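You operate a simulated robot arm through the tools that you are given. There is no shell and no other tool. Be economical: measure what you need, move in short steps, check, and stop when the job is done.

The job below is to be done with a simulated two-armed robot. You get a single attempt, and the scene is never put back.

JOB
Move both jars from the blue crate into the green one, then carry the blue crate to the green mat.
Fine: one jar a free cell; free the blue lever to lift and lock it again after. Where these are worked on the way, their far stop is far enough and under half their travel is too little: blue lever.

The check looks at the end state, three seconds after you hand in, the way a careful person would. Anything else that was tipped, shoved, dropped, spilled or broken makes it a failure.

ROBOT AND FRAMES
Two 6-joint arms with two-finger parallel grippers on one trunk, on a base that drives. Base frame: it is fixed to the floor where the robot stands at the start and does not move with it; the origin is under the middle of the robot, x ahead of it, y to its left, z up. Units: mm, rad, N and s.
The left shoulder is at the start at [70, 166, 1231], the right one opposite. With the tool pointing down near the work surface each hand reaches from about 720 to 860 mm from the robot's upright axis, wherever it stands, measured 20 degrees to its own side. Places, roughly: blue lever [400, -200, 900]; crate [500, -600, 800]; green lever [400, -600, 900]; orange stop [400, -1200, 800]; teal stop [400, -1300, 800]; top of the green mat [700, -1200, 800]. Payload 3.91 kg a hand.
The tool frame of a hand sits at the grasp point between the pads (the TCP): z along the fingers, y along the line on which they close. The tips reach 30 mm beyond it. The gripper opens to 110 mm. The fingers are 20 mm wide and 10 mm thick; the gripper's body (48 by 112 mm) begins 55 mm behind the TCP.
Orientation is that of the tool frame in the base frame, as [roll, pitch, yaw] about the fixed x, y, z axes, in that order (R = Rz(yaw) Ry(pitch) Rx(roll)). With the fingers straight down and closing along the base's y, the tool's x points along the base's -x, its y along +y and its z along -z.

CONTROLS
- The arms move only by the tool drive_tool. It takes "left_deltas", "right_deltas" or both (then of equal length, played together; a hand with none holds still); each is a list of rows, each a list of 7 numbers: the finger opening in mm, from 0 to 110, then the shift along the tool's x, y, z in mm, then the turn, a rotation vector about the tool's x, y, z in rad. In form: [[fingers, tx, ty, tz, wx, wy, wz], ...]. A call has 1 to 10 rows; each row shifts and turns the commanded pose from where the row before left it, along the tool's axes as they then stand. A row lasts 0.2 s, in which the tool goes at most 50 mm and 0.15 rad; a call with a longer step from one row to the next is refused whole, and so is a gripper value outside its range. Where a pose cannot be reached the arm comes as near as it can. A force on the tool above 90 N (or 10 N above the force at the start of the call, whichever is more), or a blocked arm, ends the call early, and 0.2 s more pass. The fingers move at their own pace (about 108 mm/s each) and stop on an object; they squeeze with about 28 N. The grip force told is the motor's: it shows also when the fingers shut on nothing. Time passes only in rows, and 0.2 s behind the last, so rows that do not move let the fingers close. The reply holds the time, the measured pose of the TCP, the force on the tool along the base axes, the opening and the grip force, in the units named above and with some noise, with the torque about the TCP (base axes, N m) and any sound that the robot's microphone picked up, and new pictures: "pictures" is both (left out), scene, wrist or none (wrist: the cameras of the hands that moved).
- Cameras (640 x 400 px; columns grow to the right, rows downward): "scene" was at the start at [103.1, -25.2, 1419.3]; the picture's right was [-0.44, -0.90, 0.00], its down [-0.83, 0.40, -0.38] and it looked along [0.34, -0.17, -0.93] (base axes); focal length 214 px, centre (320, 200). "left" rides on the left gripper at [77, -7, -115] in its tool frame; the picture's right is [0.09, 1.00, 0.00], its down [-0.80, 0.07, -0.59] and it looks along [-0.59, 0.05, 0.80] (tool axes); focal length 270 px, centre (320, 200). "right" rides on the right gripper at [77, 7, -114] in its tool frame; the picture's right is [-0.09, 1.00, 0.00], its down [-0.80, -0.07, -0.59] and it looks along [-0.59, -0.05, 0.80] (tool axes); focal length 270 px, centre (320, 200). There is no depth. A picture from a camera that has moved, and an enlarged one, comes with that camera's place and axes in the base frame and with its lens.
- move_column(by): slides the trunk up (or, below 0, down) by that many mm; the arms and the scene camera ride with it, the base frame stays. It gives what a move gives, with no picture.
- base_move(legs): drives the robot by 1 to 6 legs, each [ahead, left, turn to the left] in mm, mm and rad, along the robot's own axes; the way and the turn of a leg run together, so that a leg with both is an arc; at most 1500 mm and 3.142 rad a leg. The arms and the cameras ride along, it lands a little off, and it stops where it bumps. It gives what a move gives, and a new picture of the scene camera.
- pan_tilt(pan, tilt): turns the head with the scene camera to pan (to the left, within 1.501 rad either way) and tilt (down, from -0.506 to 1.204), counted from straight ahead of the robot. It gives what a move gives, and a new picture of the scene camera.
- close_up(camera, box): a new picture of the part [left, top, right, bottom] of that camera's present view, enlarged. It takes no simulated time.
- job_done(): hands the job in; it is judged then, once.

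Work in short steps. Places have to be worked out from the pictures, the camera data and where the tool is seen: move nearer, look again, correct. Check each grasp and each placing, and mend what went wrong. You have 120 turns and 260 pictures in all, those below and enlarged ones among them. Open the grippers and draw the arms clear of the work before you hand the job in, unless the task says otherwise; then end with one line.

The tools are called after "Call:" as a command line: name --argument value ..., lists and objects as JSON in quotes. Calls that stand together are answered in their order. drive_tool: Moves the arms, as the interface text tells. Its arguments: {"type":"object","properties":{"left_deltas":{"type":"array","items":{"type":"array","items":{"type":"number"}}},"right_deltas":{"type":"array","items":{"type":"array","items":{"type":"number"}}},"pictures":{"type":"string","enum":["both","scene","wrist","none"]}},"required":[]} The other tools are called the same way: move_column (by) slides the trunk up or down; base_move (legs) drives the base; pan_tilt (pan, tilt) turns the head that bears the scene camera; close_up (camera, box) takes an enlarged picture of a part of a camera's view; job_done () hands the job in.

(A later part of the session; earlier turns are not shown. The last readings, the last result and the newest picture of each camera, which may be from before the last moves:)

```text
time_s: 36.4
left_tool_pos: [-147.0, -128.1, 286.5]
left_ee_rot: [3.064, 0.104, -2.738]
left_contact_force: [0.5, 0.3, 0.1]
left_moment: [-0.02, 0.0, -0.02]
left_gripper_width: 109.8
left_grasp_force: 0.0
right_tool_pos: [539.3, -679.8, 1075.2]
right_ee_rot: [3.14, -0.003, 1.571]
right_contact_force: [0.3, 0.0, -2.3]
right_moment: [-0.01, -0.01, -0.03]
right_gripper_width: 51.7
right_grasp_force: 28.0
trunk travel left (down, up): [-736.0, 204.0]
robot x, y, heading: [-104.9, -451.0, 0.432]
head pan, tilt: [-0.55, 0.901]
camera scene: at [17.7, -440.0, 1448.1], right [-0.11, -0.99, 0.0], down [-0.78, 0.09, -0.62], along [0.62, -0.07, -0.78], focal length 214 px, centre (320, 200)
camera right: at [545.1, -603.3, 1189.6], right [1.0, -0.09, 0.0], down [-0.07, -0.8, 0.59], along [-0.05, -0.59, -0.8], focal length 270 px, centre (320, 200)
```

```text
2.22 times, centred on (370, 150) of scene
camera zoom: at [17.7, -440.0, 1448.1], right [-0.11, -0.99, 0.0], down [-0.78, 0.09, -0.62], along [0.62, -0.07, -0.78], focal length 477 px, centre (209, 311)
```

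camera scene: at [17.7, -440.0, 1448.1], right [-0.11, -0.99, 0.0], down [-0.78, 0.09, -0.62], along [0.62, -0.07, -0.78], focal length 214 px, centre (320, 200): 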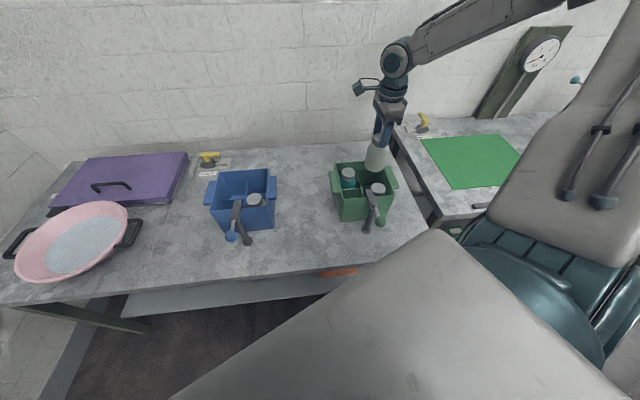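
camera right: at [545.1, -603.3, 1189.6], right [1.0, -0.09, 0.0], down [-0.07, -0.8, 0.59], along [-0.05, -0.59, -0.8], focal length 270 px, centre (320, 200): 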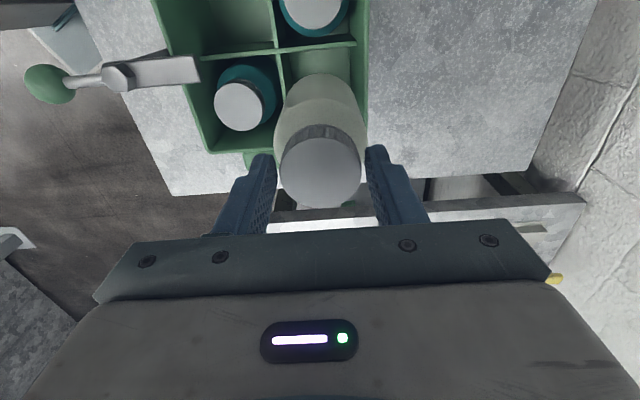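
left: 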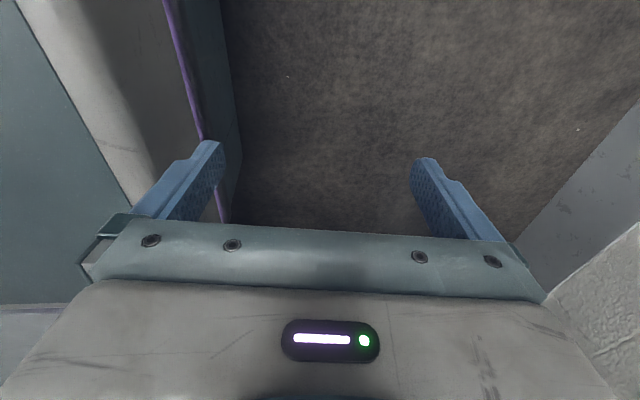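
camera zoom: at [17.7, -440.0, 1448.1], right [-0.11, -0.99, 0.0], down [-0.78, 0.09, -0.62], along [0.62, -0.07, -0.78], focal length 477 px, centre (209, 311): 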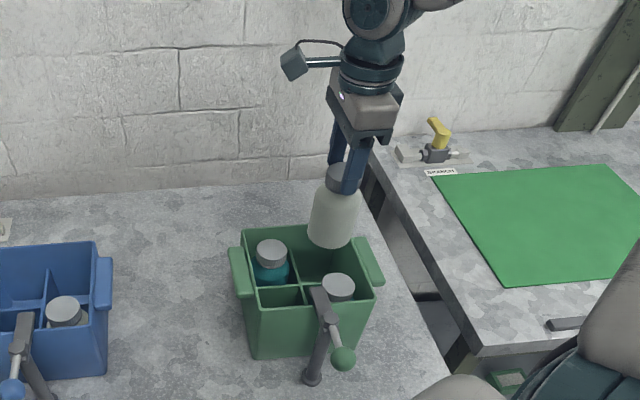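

The jar lines up with the back-right cell. I lower it to about z=948 in one call, watching the force.

Call:
drive_tool --right_deltas '[[20, 0, 0, 20, 0, 0, 0], [20, 0, 0, 20, 0, 0, 0], [20, 0, 0, 15, 0, 0, 0], [20, 0, 0, 15, 0, 0, 0]]' --pictures "wrist"

Call:
drive_tool --right_deltas '[[20, 0, 0, 15, 0, 0, 0], [20, 0, 0, 15, 0, 0, 0], [20, 0, 0, 15, 0, 0, 0], [20, 0, 0, 10, 0, 0, 0]]' --pictures "wrist"

```text
time_s: 37.4
left_tool_pos: [-146.0, -128.2, 286.6]
left_ee_rot: [3.063, 0.106, -2.739]
left_contact_force: [-0.8, 0.2, 0.2]
left_moment: [0.03, -0.01, -0.01]
left_gripper_width: 110.2
left_grasp_force: 0.1
right_tool_pos: [537.7, -680.5, 1006.8]
right_ee_rot: [-3.141, -0.002, 1.57]
right_contact_force: [0.3, 0.7, -2.4]
right_moment: [0.04, -0.01, -0.02]
right_gripper_width: 52.2
right_grasp_force: 27.9
trunk travel left (down, up): [-736.0, 204.0]
robot x, y, heading: [-108.5, -452.6, 0.439]
head pan, tilt: [-0.55, 0.901]
camera right: at [544.6, -603.3, 1120.9], right [1.0, -0.09, 0.0], down [-0.07, -0.8, 0.59], along [-0.05, -0.59, -0.8], focal length 270 px, centre (320, 200)
```

right: 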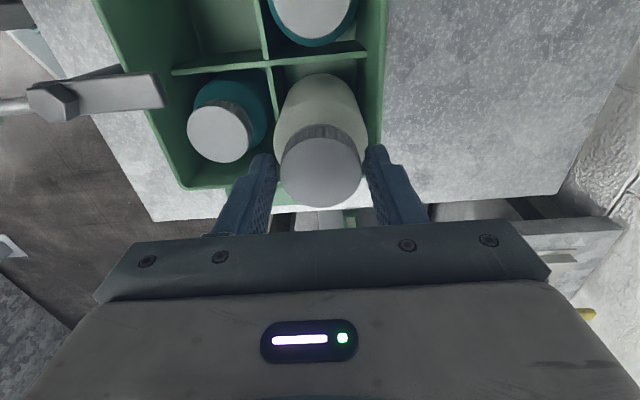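

```text
time_s: 38.4
left_tool_pos: [-148.3, -128.4, 286.3]
left_ee_rot: [3.063, 0.107, -2.737]
left_contact_force: [-0.1, 0.1, -0.3]
left_moment: [0.01, -0.01, 0.02]
left_gripper_width: 109.9
left_grasp_force: 0.0
right_tool_pos: [539.3, -679.6, 951.9]
right_ee_rot: [-3.14, -0.003, 1.57]
right_contact_force: [0.2, -0.5, -2.4]
right_moment: [0.03, -0.01, -0.02]
right_gripper_width: 52.1
right_grasp_force: 27.8
trunk travel left (down, up): [-736.0, 204.0]
robot x, y, heading: [-106.8, -451.5, 0.432]
head pan, tilt: [-0.55, 0.901]
camera right: at [545.1, -603.4, 1065.0], right [1.0, -0.09, 0.0], down [-0.07, -0.8, 0.59], along [-0.05, -0.59, -0.8], focal length 270 px, centre (320, 200)
```

right: 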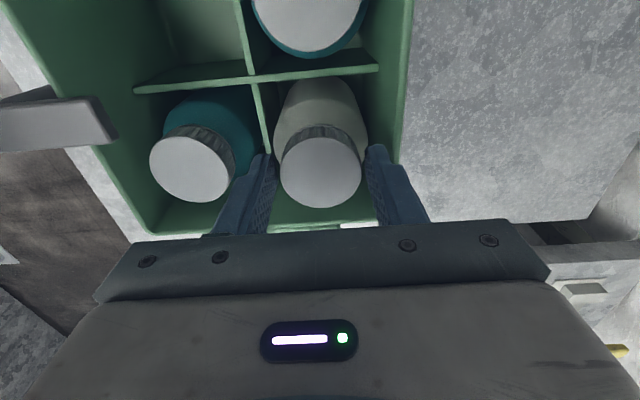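

No contact so far. I go the last few millimetres and watch for the jar seating.

Call:
drive_tool --right_deltas '[[20, 0, 0, 6, 0, 0, 0], [20, 0, 0, 4, 0, 0, 0]]' --pictures "none"

Call:
drive_tool --right_deltas '[[20, 0, 0, 2, 0, 0, 0]]' --pictures "none"

```text
time_s: 39.0
left_tool_pos: [-147.8, -128.7, 286.2]
left_ee_rot: [3.063, 0.107, -2.738]
left_contact_force: [0.3, -0.5, 0.2]
left_moment: [0.02, -0.03, -0.03]
left_gripper_width: 110.0
left_grasp_force: 0.1
right_tool_pos: [538.3, -679.9, 942.5]
right_ee_rot: [3.14, -0.001, 1.571]
right_contact_force: [-0.8, -0.2, -2.1]
right_moment: [0.03, -0.01, -0.05]
right_gripper_width: 52.0
right_grasp_force: 27.8
trunk travel left (down, up): [-736.0, 204.0]
robot x, y, heading: [-104.4, -451.4, 0.435]
head pan, tilt: [-0.55, 0.901]
```

```text
time_s: 39.4
left_tool_pos: [-147.6, -128.1, 286.9]
left_ee_rot: [3.064, 0.105, -2.739]
left_contact_force: [0.0, -0.1, 0.1]
left_moment: [0.01, 0.0, 0.02]
left_gripper_width: 110.1
left_grasp_force: 0.0
right_tool_pos: [539.4, -680.4, 940.1]
right_ee_rot: [-3.141, -0.002, 1.572]
right_contact_force: [0.2, -0.9, -2.8]
right_moment: [0.01, 0.01, 0.0]
right_gripper_width: 52.0
right_grasp_force: 28.0
trunk travel left (down, up): [-736.0, 204.0]
robot x, y, heading: [-109.6, -454.5, 0.435]
head pan, tilt: [-0.55, 0.901]
```

Still weight on the hand; I step down 1 mm at a time.

Call:
drive_tool --right_deltas '[[20, 0, 0, 1.5, 0, 0, 0]]' --pictures "none"

Call:
drive_tool --right_deltas '[[20, 0, 0, 1.5, 0, 0, 0]]' --pictures "none"

```text
time_s: 39.8
left_tool_pos: [-147.4, -128.3, 286.6]
left_ee_rot: [3.064, 0.106, -2.737]
left_contact_force: [-0.4, -0.5, -0.5]
left_moment: [-0.02, 0.01, -0.02]
left_gripper_width: 110.0
left_grasp_force: 0.2
right_tool_pos: [537.9, -680.1, 939.4]
right_ee_rot: [3.14, -0.001, 1.571]
right_contact_force: [0.3, -2.6, 4.7]
right_moment: [-0.23, 0.12, 0.08]
right_gripper_width: 52.1
right_grasp_force: 27.8
trunk travel left (down, up): [-736.0, 204.0]
robot x, y, heading: [-106.4, -454.6, 0.436]
head pan, tilt: [-0.55, 0.901]
```

```text
time_s: 40.1
left_tool_pos: [-148.3, -128.0, 286.1]
left_ee_rot: [3.065, 0.108, -2.739]
left_contact_force: [0.4, -0.5, 0.1]
left_moment: [0.0, 0.04, -0.01]
left_gripper_width: 110.0
left_grasp_force: 0.0
right_tool_pos: [538.7, -679.1, 939.9]
right_ee_rot: [3.139, 0.001, 1.57]
right_contact_force: [1.0, -5.1, 16.9]
right_moment: [-0.55, 0.31, 0.09]
right_gripper_width: 51.7
right_grasp_force: 28.2
trunk travel left (down, up): [-736.0, 204.0]
robot x, y, heading: [-105.2, -450.8, 0.436]
head pan, tilt: [-0.55, 0.901]
```

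Seated at the same height as it was picked. I open slightly to 57 mm and rise.

Call:
drive_tool --right_deltas '[[57, 0, 0, -1, 0, 0, 0], [57, 0, 0, 0, 0, 0, 0], [57, 0, 0, -10, 0, 0, 0], [57, 0, 0, -20, 0, 0, 0], [57, 0, 0, -30, 0, 0, 0], [70, 0, 0, -40, 0, 0, 0], [70, 0, 0, -40, 0, 0, 0]]' --pictures "wrist"

```text
time_s: 41.8
left_tool_pos: [-148.7, -129.1, 286.0]
left_ee_rot: [3.066, 0.107, -2.739]
left_contact_force: [0.3, -0.5, -1.0]
left_moment: [0.02, 0.02, 0.0]
left_gripper_width: 110.0
left_grasp_force: 0.1
right_tool_pos: [537.2, -680.8, 1081.5]
right_ee_rot: [3.139, -0.002, 1.573]
right_contact_force: [0.2, -0.4, 0.4]
right_moment: [0.0, -0.03, -0.01]
right_gripper_width: 69.9
right_grasp_force: 0.0
trunk travel left (down, up): [-736.0, 204.0]
robot x, y, heading: [-105.8, -455.5, 0.432]
head pan, tilt: [-0.55, 0.901]
camera right: at [543.1, -603.6, 1194.6], right [1.0, -0.09, 0.0], down [-0.07, -0.8, 0.59], along [-0.05, -0.59, -0.8], focal length 270 px, centre (320, 200)
```

right: 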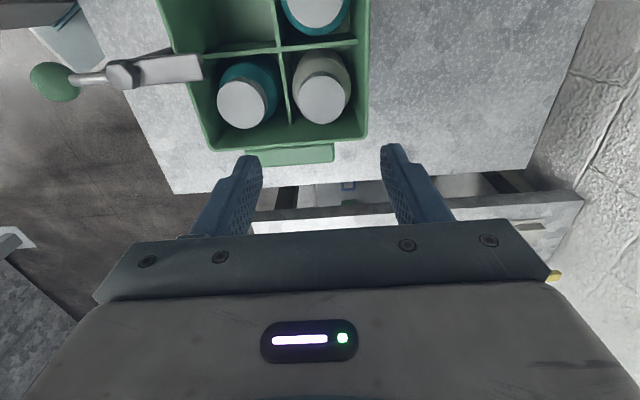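

Jar 1 sits in the back-right green cell. I drive back to the blue crate and bring the hand over jar 2.

Call:
base_move --legs '[[186, 399, 0]]'

Call:
drive_tool --right_deltas '[[64, -20, -39, 0, 0, 0, 0], [64, -20, -39, 0, 0, 0, 0], [64, 0, 0, 20, 0, 0, 0]]' --pictures "wrist"

```text
time_s: 44.4
left_tool_pos: [-138.7, 315.2, 287.2]
left_ee_rot: [3.064, 0.105, -2.756]
left_contact_force: [-0.2, 0.1, 1.2]
left_moment: [0.01, 0.02, 0.04]
left_gripper_width: 110.2
left_grasp_force: 0.0
right_tool_pos: [538.0, -248.4, 1080.1]
right_ee_rot: [-3.141, -0.001, 1.555]
right_contact_force: [0.1, 0.8, -0.2]
right_moment: [0.0, -0.01, 0.01]
right_gripper_width: 69.9
right_grasp_force: 0.1
trunk travel left (down, up): [-736.0, 204.0]
robot x, y, heading: [-103.3, -9.1, 0.417]
head pan, tilt: [-0.55, 0.901]
camera scene: at [19.8, 1.1, 1448.2], right [-0.13, -0.99, 0.0], down [-0.78, 0.1, -0.62], along [0.62, -0.08, -0.78], focal length 214 px, centre (320, 200)
```

scene: 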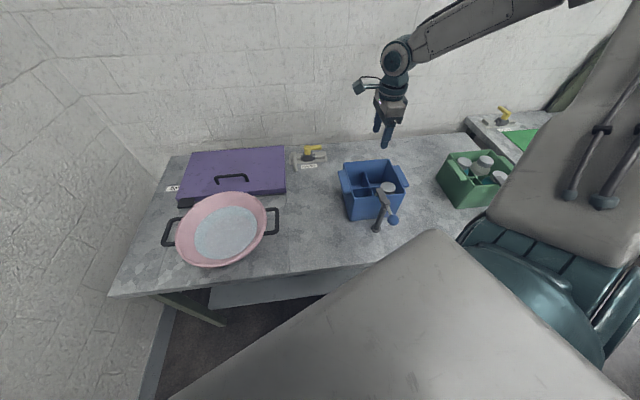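

```text
time_s: 45.2
left_tool_pos: [-138.0, 316.2, 286.1]
left_ee_rot: [3.066, 0.105, -2.755]
left_contact_force: [0.4, 0.3, 0.5]
left_moment: [0.03, 0.0, -0.01]
left_gripper_width: 110.1
left_grasp_force: 0.0
right_tool_pos: [462.3, -274.0, 1061.8]
right_ee_rot: [-3.138, 0.002, 1.556]
right_contact_force: [1.0, -0.8, 0.0]
right_moment: [-0.05, 0.02, -0.03]
right_gripper_width: 63.9
right_grasp_force: 0.0
right hand out of reach, approached as far as the arm can: row 2
trunk travel left (down, up): [-736.0, 204.0]
robot x, y, heading: [-105.0, -7.3, 0.42]
head pan, tilt: [-0.55, 0.901]
camera right: at [470.6, -196.7, 1175.7], right [0.99, -0.1, 0.0], down [-0.08, -0.8, 0.6], along [-0.06, -0.59, -0.8], focal length 270 px, centre (320, 200)
```

right: 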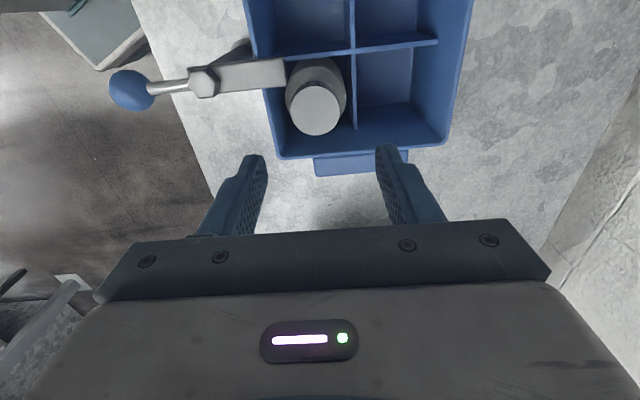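

Jar 2's cap is at about (459,-276). The hand was at its near limit, so I back the base 50 mm, then re-aim.

Call:
base_move --legs '[[-50, 0, 0.018]]'

Call:
drive_tool --right_deltas '[[64, 9, 22, 0, 0, 0, 0], [64, 9, 22, 0, 0, 0, 0], [64, 0, 0, 0, 0, 0, 0]]' --pictures "wrist"

Call:
close_up --camera "right" --box '[180, 0, 460, 200]'

```text
time_s: 46.2
left_tool_pos: [-190.1, 294.7, 286.4]
left_ee_rot: [3.064, 0.105, -2.737]
left_contact_force: [0.1, 0.1, 0.9]
left_moment: [-0.02, 0.01, -0.01]
left_gripper_width: 110.1
left_grasp_force: 0.2
right_tool_pos: [419.4, -287.3, 1061.0]
right_ee_rot: [-3.139, 0.001, 1.573]
right_contact_force: [0.4, -0.7, 0.3]
right_moment: [0.01, 0.03, -0.02]
right_gripper_width: 63.9
right_grasp_force: 0.1
trunk travel left (down, up): [-736.0, 204.0]
robot x, y, heading: [-146.4, -29.5, 0.441]
head pan, tilt: [-0.55, 0.901]
camera scene: at [-24.2, -16.8, 1447.9], right [-0.11, -0.99, 0.0], down [-0.78, 0.09, -0.62], along [0.62, -0.07, -0.78], focal length 214 px, centre (320, 200)
```

scene: 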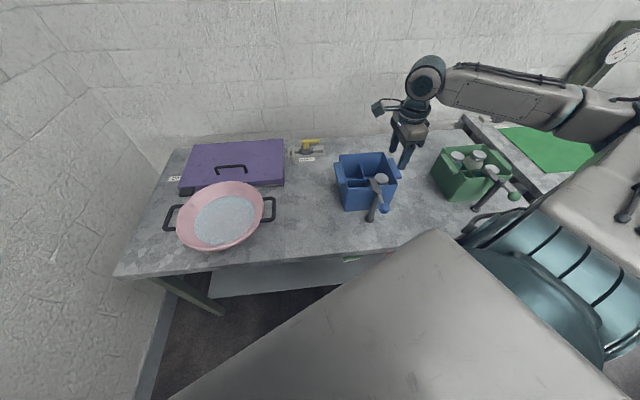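

```text
time_s: 47.0
left_tool_pos: [-191.5, 294.5, 286.6]
left_ee_rot: [3.063, 0.108, -2.738]
left_contact_force: [0.4, 0.1, 0.3]
left_moment: [-0.01, 0.0, 0.01]
left_gripper_width: 110.0
left_grasp_force: 0.2
right_tool_pos: [450.6, -283.2, 1058.0]
right_ee_rot: [3.139, -0.005, 1.572]
right_contact_force: [0.2, -0.6, 0.4]
right_moment: [0.0, 0.02, -0.01]
right_gripper_width: 64.3
right_grasp_force: 0.1
right hand out of reach, approached as far as the arm can: row 2
trunk travel left (down, up): [-736.0, 204.0]
robot x, y, heading: [-147.7, -28.2, 0.438]
head pan, tilt: [-0.55, 0.901]
camera right: at [456.8, -207.8, 1171.3], right [1.0, -0.09, 0.0], down [-0.07, -0.8, 0.59], along [-0.05, -0.59, -0.81], focal length 270 px, centre (320, 200)
```

right: 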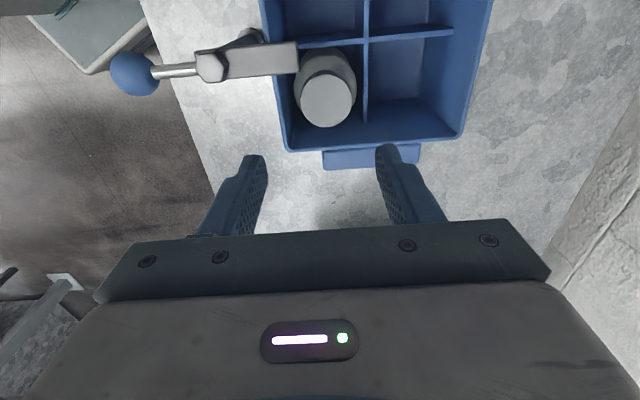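

```text
2.00 times, centred on (320, 100) of right
camera zoom: at [456.8, -207.8, 1171.3], right [1.0, -0.09, 0.0], down [-0.07, -0.8, 0.59], along [-0.05, -0.59, -0.81], focal length 541 px, centre (320, 400)
```

zoom: 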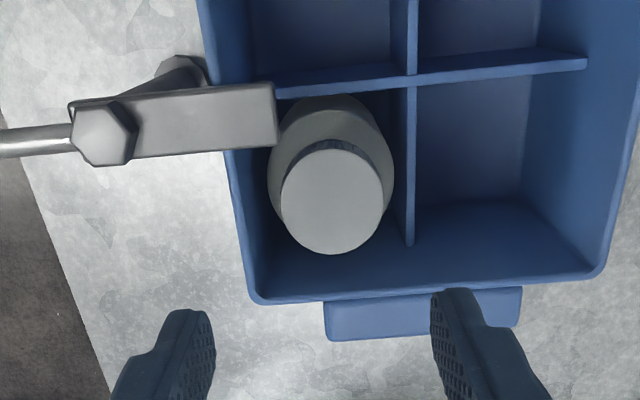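

The arm seems to have taken another posture. I look at the arm and test a small move in the wanted direction.

Call:
drive_tool --right_deltas '[[64, 5, 8, 0, 0, 0, 0]]' --pictures "scene"

Call:
drive_tool --right_deltas '[[64, 0, 8, -20, 0, 0, 0]]' --pictures "none"

```text
time_s: 47.4
left_tool_pos: [-190.0, 294.2, 286.0]
left_ee_rot: [3.065, 0.109, -2.737]
left_contact_force: [0.3, -0.8, -0.6]
left_moment: [0.0, -0.02, 0.0]
left_gripper_width: 109.7
left_grasp_force: 0.1
right_tool_pos: [454.4, -285.6, 1055.5]
right_ee_rot: [3.139, -0.003, 1.573]
right_contact_force: [0.3, 0.1, -0.7]
right_moment: [0.0, -0.02, -0.02]
right_gripper_width: 63.9
right_grasp_force: 0.1
right hand out of reach, approached as far as the arm can: row 1
trunk travel left (down, up): [-736.0, 204.0]
robot x, y, heading: [-148.9, -28.5, 0.439]
head pan, tilt: [-0.55, 0.901]
camera scene: at [-27.7, -17.5, 1448.3], right [-0.11, -0.99, 0.0], down [-0.78, 0.09, -0.62], along [0.62, -0.07, -0.78], focal length 214 px, centre (320, 200)
```

scene: 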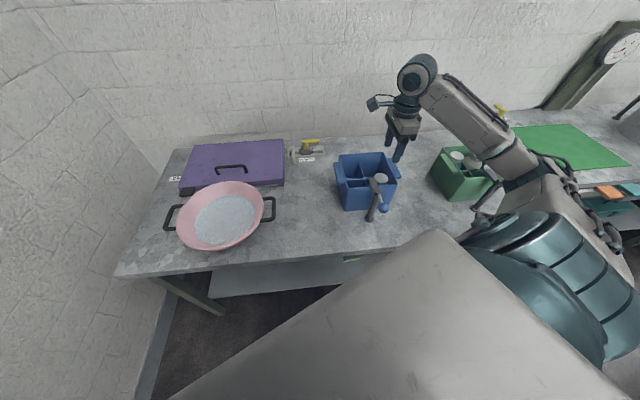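

```text
time_s: 47.8
left_tool_pos: [-190.7, 293.3, 287.2]
left_ee_rot: [3.063, 0.11, -2.737]
left_contact_force: [-0.6, -0.2, 0.8]
left_moment: [-0.03, 0.03, -0.02]
left_gripper_width: 109.7
left_grasp_force: 0.1
right_tool_pos: [456.8, -294.8, 1070.4]
right_ee_rot: [3.139, -0.006, 1.572]
right_contact_force: [-0.2, -0.3, 0.2]
right_moment: [0.02, 0.01, 0.01]
right_gripper_width: 63.9
right_grasp_force: 0.0
right hand out of reach, approached as far as the arm can: row 1
trunk travel left (down, up): [-736.0, 204.0]
robot x, y, heading: [-149.1, -29.7, 0.44]
head pan, tilt: [-0.55, 0.901]
```

The elbow is dropping into a different posture, close to the green lever. I raise the hand and pull it back to recover the former posture before re-parking the base.

Call:
drive_tool --right_deltas '[[64, 0, -20, -30, 0, 0, 0], [64, 0, -20, -30, 0, 0, 0], [64, -10, -30, -20, 0, 0, 0], [64, -10, -20, 0, 0, 0, 0]]' --pictures "scene"

```text
time_s: 48.8
left_tool_pos: [-191.0, 294.4, 285.9]
left_ee_rot: [3.063, 0.104, -2.736]
left_contact_force: [-0.2, 0.4, -0.1]
left_moment: [-0.02, 0.0, 0.06]
left_gripper_width: 109.8
left_grasp_force: 0.0
right_tool_pos: [393.1, -284.4, 1150.9]
right_ee_rot: [-3.139, -0.001, 1.572]
right_contact_force: [0.6, -1.0, -0.7]
right_moment: [0.01, 0.01, 0.01]
right_gripper_width: 64.1
right_grasp_force: 0.1
right hand out of reach, approached as far as the arm can: row 3, 4
trunk travel left (down, up): [-736.0, 204.0]
robot x, y, heading: [-151.2, -29.8, 0.44]
head pan, tilt: [-0.55, 0.901]
camera scene: at [-24.7, -17.3, 1448.0], right [-0.11, -0.99, 0.0], down [-0.78, 0.09, -0.62], along [0.62, -0.07, -0.78], focal length 214 px, centre (320, 200)
```

scene: 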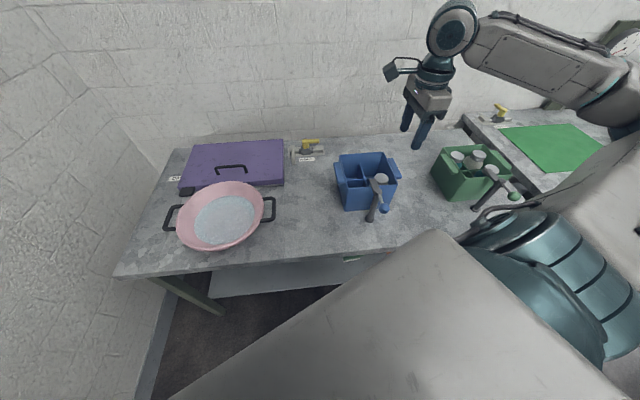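

I test whether this posture reaches farther inward-ahead, staying high.

Call:
drive_tool --right_deltas '[[64, 26, 20, 0, 0, 0, 0], [64, 26, 20, 0, 0, 0, 0], [64, 26, 20, 0, 0, 0, 0]]' --pictures "scene"

```text
time_s: 49.6
left_tool_pos: [-190.5, 293.8, 284.3]
left_ee_rot: [3.064, 0.107, -2.737]
left_contact_force: [-0.5, 0.0, 0.3]
left_moment: [0.03, -0.02, 0.02]
left_gripper_width: 109.8
left_grasp_force: 0.0
right_tool_pos: [456.5, -208.4, 1150.4]
right_ee_rot: [-3.14, 0.0, 1.57]
right_contact_force: [0.4, 0.2, 0.3]
right_moment: [-0.04, 0.02, -0.01]
right_gripper_width: 64.0
right_grasp_force: 0.1
trunk travel left (down, up): [-736.0, 204.0]
robot x, y, heading: [-147.6, -29.0, 0.438]
head pan, tilt: [-0.55, 0.901]
camera scene: at [-25.2, -15.7, 1447.9], right [-0.11, -0.99, 0.0], down [-0.78, 0.09, -0.62], along [0.62, -0.07, -0.78], focal length 214 px, centre (320, 200)
```

scene: 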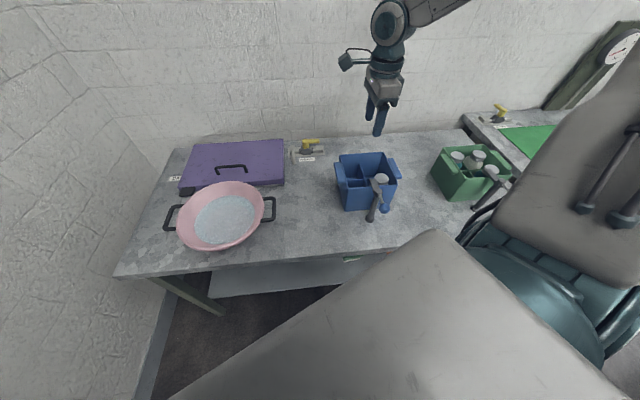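

Back in the good posture at robot-frame ~(470,-420). I shift the base so that jar 2 falls in that zone, then re-aim.

Call:
base_move --legs '[[-53, -48, 0]]'

Call:
drive_tool --right_deltas '[[64, 0, 16, 20, 0, 0, 0], [64, 0, 16, 30, 0, 0, 0], [64, 0, 0, 30, 0, 0, 0]]' --pictures "wrist"

Call:
close_up --camera "right" --box '[180, 0, 460, 200]'

```text
time_s: 50.6
left_tool_pos: [-220.1, 228.7, 285.3]
left_ee_rot: [3.065, 0.108, -2.737]
left_contact_force: [0.4, -0.1, -0.1]
left_moment: [-0.03, -0.03, 0.0]
left_gripper_width: 110.0
left_grasp_force: 0.2
right_tool_pos: [424.8, -273.0, 1151.8]
right_ee_rot: [3.14, 0.002, 1.575]
right_contact_force: [-0.4, 0.0, 0.4]
right_moment: [-0.05, -0.01, -0.01]
right_gripper_width: 64.0
right_grasp_force: 0.1
trunk travel left (down, up): [-736.0, 204.0]
robot x, y, heading: [-180.4, -98.7, 0.433]
head pan, tilt: [-0.55, 0.901]
camera scene: at [-55.4, -80.2, 1448.1], right [-0.11, -0.99, 0.0], down [-0.78, 0.09, -0.62], along [0.62, -0.07, -0.78], focal length 214 px, centre (320, 200)
```

scene: 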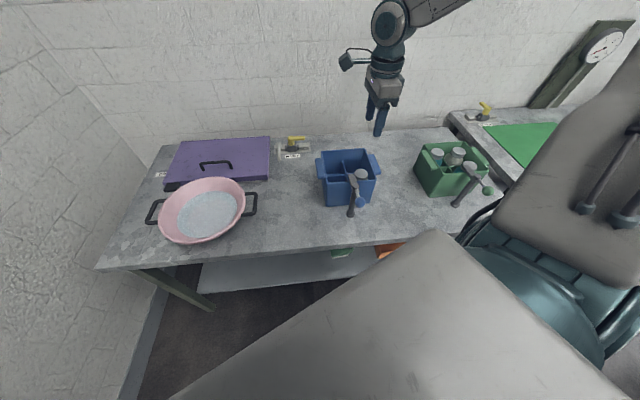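

```text
time_s: 51.4
left_tool_pos: [-219.3, 229.0, 287.3]
left_ee_rot: [3.061, 0.109, -2.737]
left_contact_force: [1.1, 0.5, 0.8]
left_moment: [0.01, 0.03, 0.04]
left_gripper_width: 110.3
left_grasp_force: 0.0
right_tool_pos: [456.7, -273.8, 1069.3]
right_ee_rot: [3.141, 0.0, 1.572]
right_contact_force: [-1.0, 0.3, -0.4]
right_moment: [-0.01, 0.01, -0.02]
right_gripper_width: 63.9
right_grasp_force: 0.0
trunk travel left (down, up): [-736.0, 204.0]
robot x, y, heading: [-178.6, -97.5, 0.437]
head pan, tilt: [-0.55, 0.901]
camera right: at [464.3, -196.5, 1184.9], right [1.0, -0.09, 0.0], down [-0.07, -0.8, 0.59], along [-0.05, -0.59, -0.81], focal length 270 px, centre (320, 200)
```

right: 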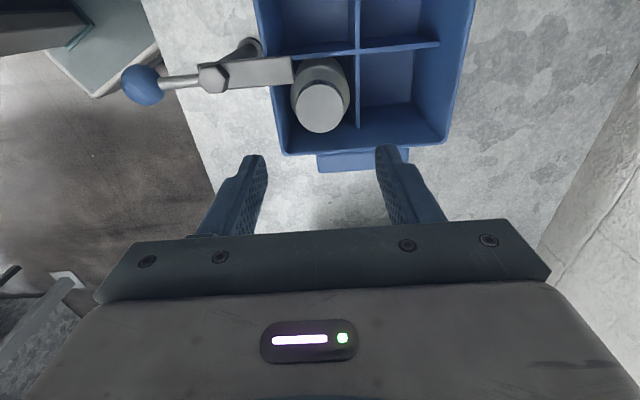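

```text
2.00 times, centred on (320, 100) of right
camera zoom: at [464.3, -196.5, 1184.9], right [1.0, -0.09, 0.0], down [-0.07, -0.8, 0.59], along [-0.05, -0.59, -0.81], focal length 541 px, centre (320, 400)
```

zoom: 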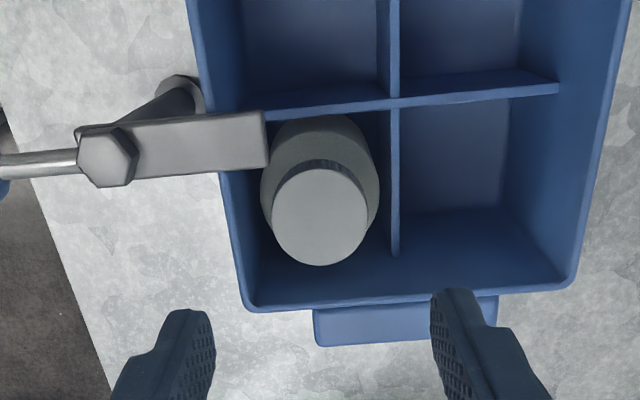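

Jar 2's cap is at (457.6,-277). I align with a +3 mm bias away from the front wall and go down to z≈1000.

Call:
drive_tool --right_deltas '[[55, -3.5, 3.5, 10, 0, 0, 0], [55, 0, 0, 30, 0, 0, 0], [55, 0, 0, 30, 0, 0, 0], [55, 0, 0, 0, 0, 0, 0]]' --pictures "wrist"

Call:
close_up --camera "right" --box '[180, 50, 460, 250]'

```text
time_s: 52.4
left_tool_pos: [-220.5, 227.8, 285.7]
left_ee_rot: [3.064, 0.109, -2.737]
left_contact_force: [-0.8, -1.0, 0.2]
left_moment: [-0.02, -0.01, -0.01]
left_gripper_width: 110.0
left_grasp_force: 0.0
right_tool_pos: [458.7, -277.8, 1002.3]
right_ee_rot: [3.14, -0.002, 1.575]
right_contact_force: [-0.5, -0.9, 0.2]
right_moment: [-0.01, 0.01, 0.01]
right_gripper_width: 55.1
right_grasp_force: 0.1
trunk travel left (down, up): [-736.0, 204.0]
robot x, y, heading: [-178.0, -93.5, 0.438]
head pan, tilt: [-0.55, 0.901]
camera right: at [465.5, -200.3, 1115.0], right [1.0, -0.09, 0.0], down [-0.07, -0.8, 0.59], along [-0.05, -0.59, -0.81], focal length 270 px, centre (320, 200)
```

right: 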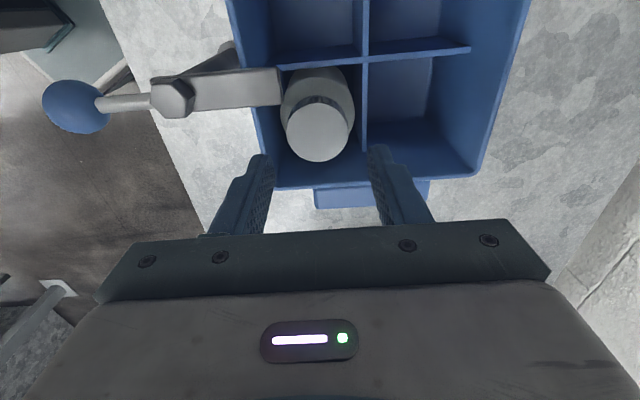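

```text
2.00 times, centred on (320, 150) of right
camera zoom: at [465.5, -200.3, 1115.0], right [1.0, -0.09, 0.0], down [-0.07, -0.8, 0.59], along [-0.05, -0.59, -0.81], focal length 541 px, centre (320, 300)
```

zoom: 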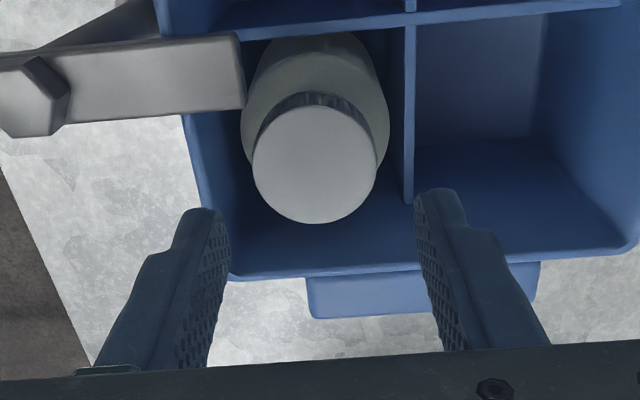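

The cap is 2 mm to the −y' side; I shift +2.3 mm (left finger then just inside the front wall) and descend to z≈938.

Call:
drive_tool --right_deltas '[[54, 0, 2.5, 15, 0, 0, 0], [54, 0, 0, 15, 0, 0, 0], [54, 0, 0, 8, 0, 0, 0], [54, 0, 0, 8, 0, 0, 0]]' --pictures "wrist"

Call:
close_up --camera "right" --box '[180, 50, 460, 250]'

```text
time_s: 53.4
left_tool_pos: [-220.1, 227.9, 285.9]
left_ee_rot: [3.063, 0.107, -2.737]
left_contact_force: [0.1, -0.2, 0.5]
left_moment: [0.01, -0.02, 0.0]
left_gripper_width: 110.3
left_grasp_force: 0.1
right_tool_pos: [461.7, -278.3, 953.9]
right_ee_rot: [3.141, -0.001, 1.572]
right_contact_force: [0.3, -0.9, -0.6]
right_moment: [-0.01, -0.02, 0.02]
right_gripper_width: 53.8
right_grasp_force: 0.1
trunk travel left (down, up): [-736.0, 204.0]
robot x, y, heading: [-181.3, -95.7, 0.441]
head pan, tilt: [-0.55, 0.901]
camera right: at [468.8, -201.3, 1068.1], right [1.0, -0.09, 0.0], down [-0.07, -0.8, 0.59], along [-0.05, -0.59, -0.8], focal length 270 px, centre (320, 200)
```

right: 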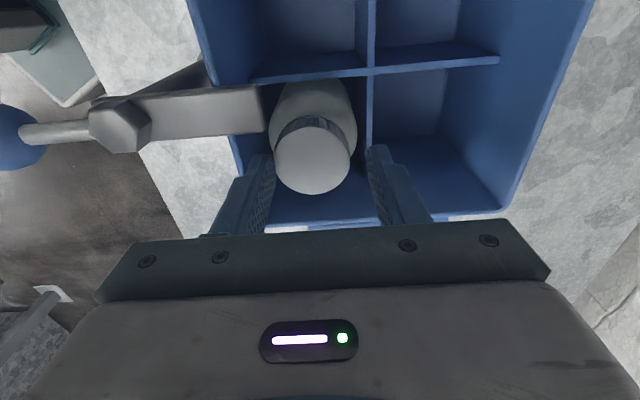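

```text
2.00 times, centred on (320, 150) of right
camera zoom: at [468.8, -201.3, 1068.1], right [1.0, -0.09, 0.0], down [-0.07, -0.8, 0.59], along [-0.05, -0.59, -0.8], focal length 541 px, centre (320, 300)
```

zoom: 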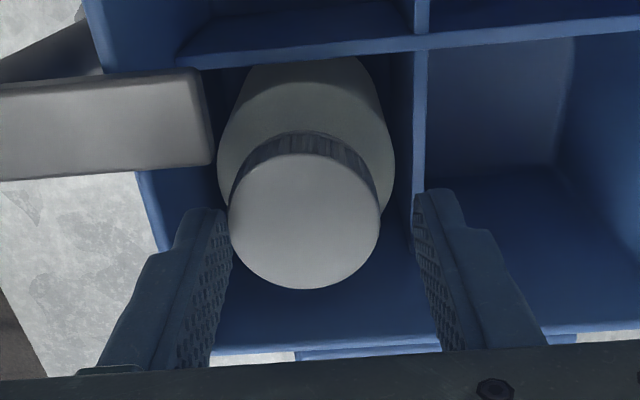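

The left finger is very close to the cap edge; I open to 57 mm and finish the descent.

Call:
drive_tool --right_deltas '[[57, 0, 0, 0, 0, 0, 0], [57, 0, 0, 8, 0, 0, 0], [57, 0, 0, 7, 0, 0, 0]]' --pictures "wrist"

Call:
drive_tool --right_deltas '[[40, 0, 0, 0, 0, 0, 0], [20, 0, 0, 0, 0, 0, 0], [20, 0, 0, 0, 0, 0, 0]]' --pictures "none"

```text
time_s: 54.2
left_tool_pos: [-219.7, 228.7, 287.3]
left_ee_rot: [3.061, 0.105, -2.736]
left_contact_force: [0.3, 0.4, -0.1]
left_moment: [-0.01, -0.03, -0.02]
left_gripper_width: 110.0
left_grasp_force: 0.1
right_tool_pos: [463.2, -278.3, 936.3]
right_ee_rot: [-3.137, -0.001, 1.575]
right_contact_force: [-0.7, -0.2, 0.5]
right_moment: [0.0, 0.07, 0.01]
right_gripper_width: 57.2
right_grasp_force: 0.6
trunk travel left (down, up): [-736.0, 204.0]
robot x, y, heading: [-176.8, -95.0, 0.44]
head pan, tilt: [-0.55, 0.901]
camera right: at [470.6, -201.9, 1050.5], right [1.0, -0.09, 0.0], down [-0.07, -0.8, 0.59], along [-0.05, -0.59, -0.8], focal length 270 px, centre (320, 200)
```

right: 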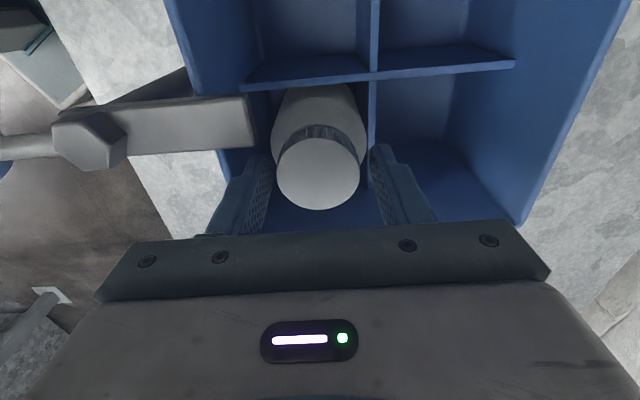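

```text
time_s: 55.0
left_tool_pos: [-220.5, 227.6, 285.4]
left_ee_rot: [3.064, 0.109, -2.739]
left_contact_force: [0.1, -0.5, 0.7]
left_moment: [0.01, -0.02, 0.02]
left_gripper_width: 110.0
left_grasp_force: 0.1
right_tool_pos: [462.5, -278.8, 939.0]
right_ee_rot: [-3.141, 0.0, 1.574]
right_contact_force: [-0.2, -0.5, -2.2]
right_moment: [0.03, 0.03, -0.04]
right_gripper_width: 53.4
right_grasp_force: 28.0
trunk travel left (down, up): [-736.0, 204.0]
robot x, y, heading: [-176.7, -96.3, 0.436]
head pan, tilt: [-0.55, 0.901]
```

Gripped. I lift 20 mm, shift slightly away from the hook, then lift clear.

Call:
drive_tool --right_deltas '[[20, 0, 0, -10, 0, 0, 0], [20, 0, 0, -10, 0, 0, 0], [20, -3, 1, 0, 0, 0, 0], [20, 0, 0, -20, 0, 0, 0], [20, 0, 0, -20, 0, 0, 0]]' --pictures "wrist"

```text
time_s: 56.2
left_tool_pos: [-220.3, 229.0, 285.8]
left_ee_rot: [3.064, 0.107, -2.737]
left_contact_force: [0.4, 0.4, -0.6]
left_moment: [0.0, -0.02, 0.02]
left_gripper_width: 109.9
left_grasp_force: 0.1
right_tool_pos: [460.9, -281.8, 1001.5]
right_ee_rot: [3.139, -0.002, 1.574]
right_contact_force: [0.3, -0.3, -2.5]
right_moment: [-0.02, 0.0, -0.04]
right_gripper_width: 53.0
right_grasp_force: 28.1
trunk travel left (down, up): [-736.0, 204.0]
robot x, y, heading: [-179.7, -94.7, 0.44]
head pan, tilt: [-0.55, 0.901]
camera right: at [466.5, -204.7, 1114.3], right [1.0, -0.09, 0.0], down [-0.07, -0.8, 0.59], along [-0.05, -0.59, -0.8], focal length 270 px, centre (320, 200)
```

right: 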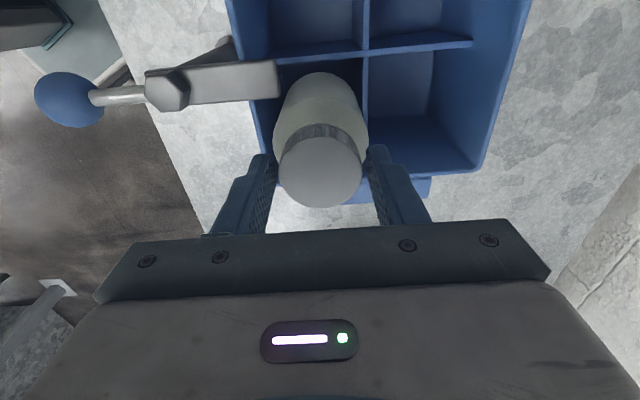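

Clear of the hook. I lift higher and drive 318 mm toward the green crate.

Call:
drive_tool --right_deltas '[[20, 0, 0, -35, 0, 0, 0], [20, 0, 0, -35, 0, 0, 0], [20, 0, 0, -25, 0, 0, 0]]' --pictures "none"

Call:
base_move --legs '[[-135, -288, 0]]'

Call:
close_up --camera "right" --box '[80, 0, 480, 250]'

```text
time_s: 57.0
left_tool_pos: [-219.7, 228.8, 286.5]
left_ee_rot: [3.065, 0.106, -2.736]
left_contact_force: [-0.1, 0.8, 0.5]
left_moment: [0.0, 0.03, -0.01]
left_gripper_width: 110.1
left_grasp_force: 0.1
right_tool_pos: [463.4, -279.1, 1096.6]
right_ee_rot: [-3.14, -0.002, 1.571]
right_contact_force: [-0.7, -0.2, -2.2]
right_moment: [-0.02, -0.03, 0.0]
right_gripper_width: 53.0
right_grasp_force: 28.2
trunk travel left (down, up): [-736.0, 204.0]
robot x, y, heading: [-181.4, -96.1, 0.439]
head pan, tilt: [-0.55, 0.901]
```

```text
time_s: 59.1
left_tool_pos: [-220.3, -91.2, 285.7]
left_ee_rot: [3.062, 0.108, -2.74]
left_contact_force: [-0.4, -0.3, 0.0]
left_moment: [0.01, -0.01, 0.01]
left_gripper_width: 110.0
left_grasp_force: 0.0
right_tool_pos: [462.0, -602.8, 1095.8]
right_ee_rot: [3.141, 0.001, 1.569]
right_contact_force: [-0.1, 0.3, -2.8]
right_moment: [-0.01, -0.03, -0.01]
right_gripper_width: 52.9
right_grasp_force: 27.1
trunk travel left (down, up): [-736.0, 204.0]
robot x, y, heading: [-182.3, -413.0, 0.438]
head pan, tilt: [-0.55, 0.901]
camera scene: at [-57.1, -402.5, 1448.1], right [-0.11, -0.99, 0.0], down [-0.78, 0.09, -0.62], along [0.62, -0.07, -0.78], focal length 214 px, centre (320, 200)
```

scene: 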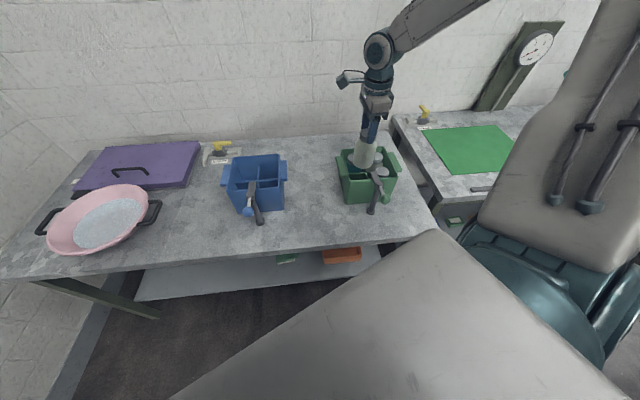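

```text
1.60 times, centred on (280, 125) of right
camera zoom: at [468.4, -524.7, 1210.0], right [1.0, -0.09, 0.0], down [-0.07, -0.8, 0.59], along [-0.05, -0.59, -0.8], focal length 432 px, centre (384, 320)
```

zoom: 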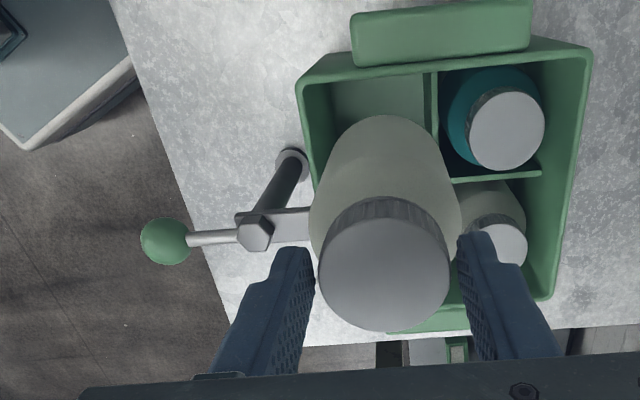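

The jar lines up; I nudge 3 mm away from the green hook and lower to z≈1010, then check.

Call:
drive_tool --right_deltas '[[20, 3, -1, 0, 0, 0, 0], [20, 0, 0, 25, 0, 0, 0], [20, 0, 0, 20, 0, 0, 0], [20, 0, 0, 20, 0, 0, 0], [20, 0, 0, 15, 0, 0, 0]]' --pictures "both"

Call:
close_up --camera "scene" --box '[310, 60, 430, 240]'

```text
time_s: 60.3
left_tool_pos: [-219.4, -91.0, 286.6]
left_ee_rot: [3.063, 0.107, -2.74]
left_contact_force: [0.5, 0.8, -0.7]
left_moment: [0.01, 0.0, -0.01]
left_gripper_width: 110.0
left_grasp_force: 0.0
right_tool_pos: [463.2, -599.3, 1015.5]
right_ee_rot: [3.141, -0.003, 1.572]
right_contact_force: [0.1, 0.0, -2.8]
right_moment: [0.0, -0.02, -0.01]
right_gripper_width: 52.9
right_grasp_force: 27.5
trunk travel left (down, up): [-736.0, 204.0]
robot x, y, heading: [-180.0, -417.8, 0.434]
head pan, tilt: [-0.55, 0.901]
camera scene: at [-55.9, -403.9, 1448.1], right [-0.11, -0.99, 0.0], down [-0.78, 0.09, -0.62], along [0.62, -0.07, -0.78], focal length 214 px, centre (320, 200)
camera right: at [469.4, -522.8, 1128.9], right [1.0, -0.09, 0.0], down [-0.07, -0.8, 0.59], along [-0.05, -0.59, -0.8], focal length 270 px, centre (320, 200)
```

scene: 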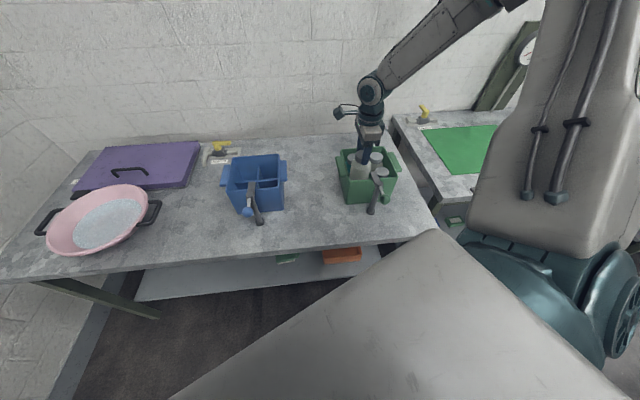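
right: 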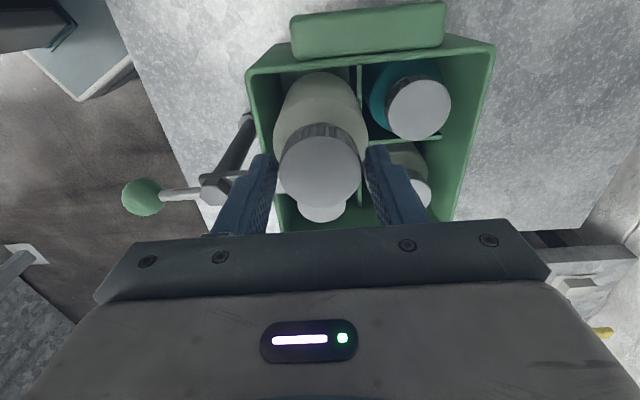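

```text
2.22 times, centred on (370, 150) of scene
camera zoom: at [-55.9, -403.9, 1448.1], right [-0.11, -0.99, 0.0], down [-0.78, 0.09, -0.62], along [0.62, -0.07, -0.78], focal length 477 px, centre (209, 311)
```

zoom: 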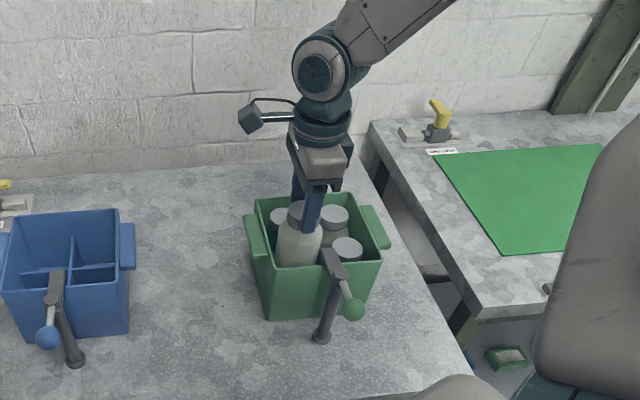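

Jar is inside the cell without touching. I continue down to about z=944, then in small steps.

Call:
drive_tool --right_deltas '[[20, 0, -2, 15, 0, 0, 0], [20, 0, 0, 15, 0, 0, 0], [20, 0, 0, 15, 0, 0, 0], [20, 0, 0, 15, 0, 0, 0], [20, 0, 0, 10, 0, 0, 0]]' --pictures "none"

Call:
drive_tool --right_deltas '[[20, 0, 0, 3, 0, 0, 0]]' --pictures "none"

```text
time_s: 61.5
left_tool_pos: [-219.2, -91.4, 285.6]
left_ee_rot: [3.064, 0.106, -2.74]
left_contact_force: [0.7, -0.7, 0.4]
left_moment: [0.02, -0.01, 0.02]
left_gripper_width: 110.1
left_grasp_force: 0.0
right_tool_pos: [458.7, -598.3, 945.6]
right_ee_rot: [3.141, 0.0, 1.572]
right_contact_force: [-0.6, -0.2, -2.3]
right_moment: [0.02, 0.04, 0.02]
right_gripper_width: 52.4
right_grasp_force: 27.8
trunk travel left (down, up): [-736.0, 204.0]
robot x, y, heading: [-177.7, -420.5, 0.43]
head pan, tilt: [-0.55, 0.901]
```

```text
time_s: 61.9
left_tool_pos: [-220.9, -91.1, 285.7]
left_ee_rot: [3.063, 0.106, -2.742]
left_contact_force: [0.9, 0.4, 1.1]
left_moment: [-0.01, 0.02, 0.05]
left_gripper_width: 109.8
left_grasp_force: 0.0
right_tool_pos: [459.5, -599.4, 942.8]
right_ee_rot: [-3.141, 0.001, 1.571]
right_contact_force: [0.9, 0.6, -2.4]
right_moment: [0.02, -0.02, 0.0]
right_gripper_width: 52.4
right_grasp_force: 28.7
trunk travel left (down, up): [-736.0, 204.0]
robot x, y, heading: [-178.8, -415.2, 0.437]
head pan, tilt: [-0.55, 0.901]
```

Call:
drive_tool --right_deltas '[[20, 0, 0, 2, 0, 0, 0]]' --pictures "none"

Call:
drive_tool --right_deltas '[[20, 0, 0, 2, 0, 0, 0]]' --pictures "none"

```text
time_s: 62.3
left_tool_pos: [-220.6, -89.5, 285.6]
left_ee_rot: [3.063, 0.105, -2.74]
left_contact_force: [-1.1, 0.5, 1.5]
left_moment: [-0.03, 0.01, 0.04]
left_gripper_width: 109.8
left_grasp_force: 0.1
right_tool_pos: [460.1, -598.7, 940.6]
right_ee_rot: [3.141, 0.001, 1.568]
right_contact_force: [-0.4, -0.2, -1.9]
right_moment: [0.0, -0.02, -0.01]
right_gripper_width: 52.6
right_grasp_force: 27.8
trunk travel left (down, up): [-736.0, 204.0]
robot x, y, heading: [-184.1, -414.6, 0.433]
head pan, tilt: [-0.55, 0.901]
```

```text
time_s: 62.7
left_tool_pos: [-219.8, -90.2, 286.3]
left_ee_rot: [3.064, 0.108, -2.74]
left_contact_force: [0.7, 0.1, -0.7]
left_moment: [0.0, -0.03, 0.01]
left_gripper_width: 110.0
left_grasp_force: 0.1
right_tool_pos: [459.5, -599.1, 938.5]
right_ee_rot: [3.14, 0.0, 1.571]
right_contact_force: [-0.3, -0.9, 2.3]
right_moment: [0.02, 0.05, 0.01]
right_gripper_width: 52.4
right_grasp_force: 28.1
trunk travel left (down, up): [-736.0, 204.0]
robot x, y, heading: [-179.2, -416.1, 0.434]
head pan, tilt: [-0.55, 0.901]
```

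Seated (force turned upward). I open to 57 mm and rise.

Call:
drive_tool --right_deltas '[[57, 0, 0, 0, 0, 0, 0], [57, 0, 0, 0, 0, 0, 0], [57, 0, 0, -10, 0, 0, 0], [57, 0, 0, -20, 0, 0, 0], [57, 0, 0, -30, 0, 0, 0], [57, 0, 0, -40, 0, 0, 0], [57, 0, 0, -40, 0, 0, 0]]' --pictures "wrist"

Call:
close_up --camera "scene" --box '[310, 80, 430, 240]'

```text
time_s: 64.3
left_tool_pos: [-219.5, -91.9, 286.1]
left_ee_rot: [3.064, 0.108, -2.74]
left_contact_force: [-0.7, 0.2, 1.1]
left_moment: [0.02, 0.03, 0.02]
left_gripper_width: 110.1
left_grasp_force: 0.0
right_tool_pos: [458.4, -597.6, 1081.2]
right_ee_rot: [3.141, -0.001, 1.57]
right_contact_force: [-1.2, -0.1, -0.7]
right_moment: [-0.01, 0.01, 0.0]
right_gripper_width: 56.8
right_grasp_force: 0.1
trunk travel left (down, up): [-736.0, 204.0]
robot x, y, heading: [-180.0, -417.3, 0.435]
head pan, tilt: [-0.55, 0.901]
camera right: at [465.0, -521.9, 1196.1], right [1.0, -0.09, 0.0], down [-0.07, -0.8, 0.59], along [-0.05, -0.59, -0.8], focal length 270 px, centre (320, 200)
```

right: 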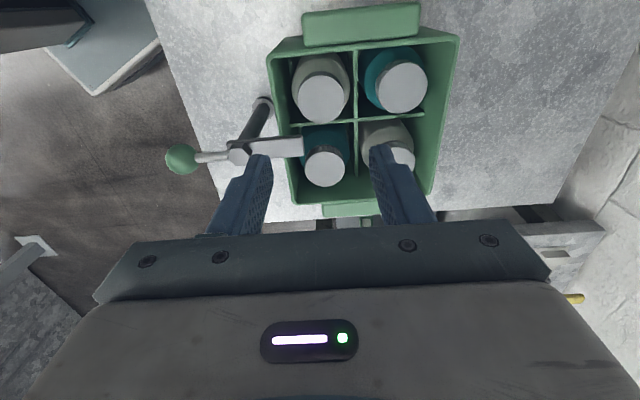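

```text
2.50 times, centred on (370, 160) of scene
camera zoom: at [-59.6, -403.4, 1448.3], right [-0.11, -0.99, 0.0], down [-0.78, 0.09, -0.62], along [0.62, -0.07, -0.78], focal length 536 px, centre (195, 300)
```

zoom: 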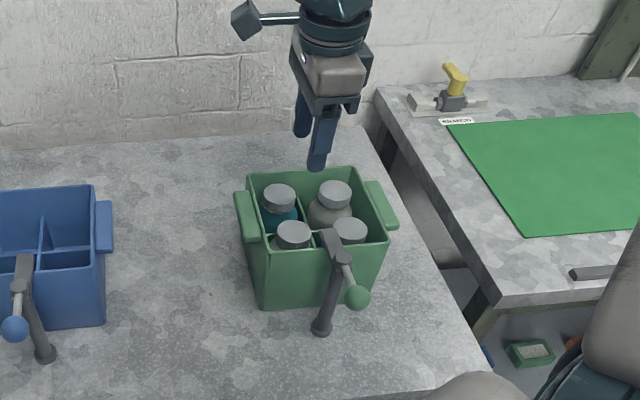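

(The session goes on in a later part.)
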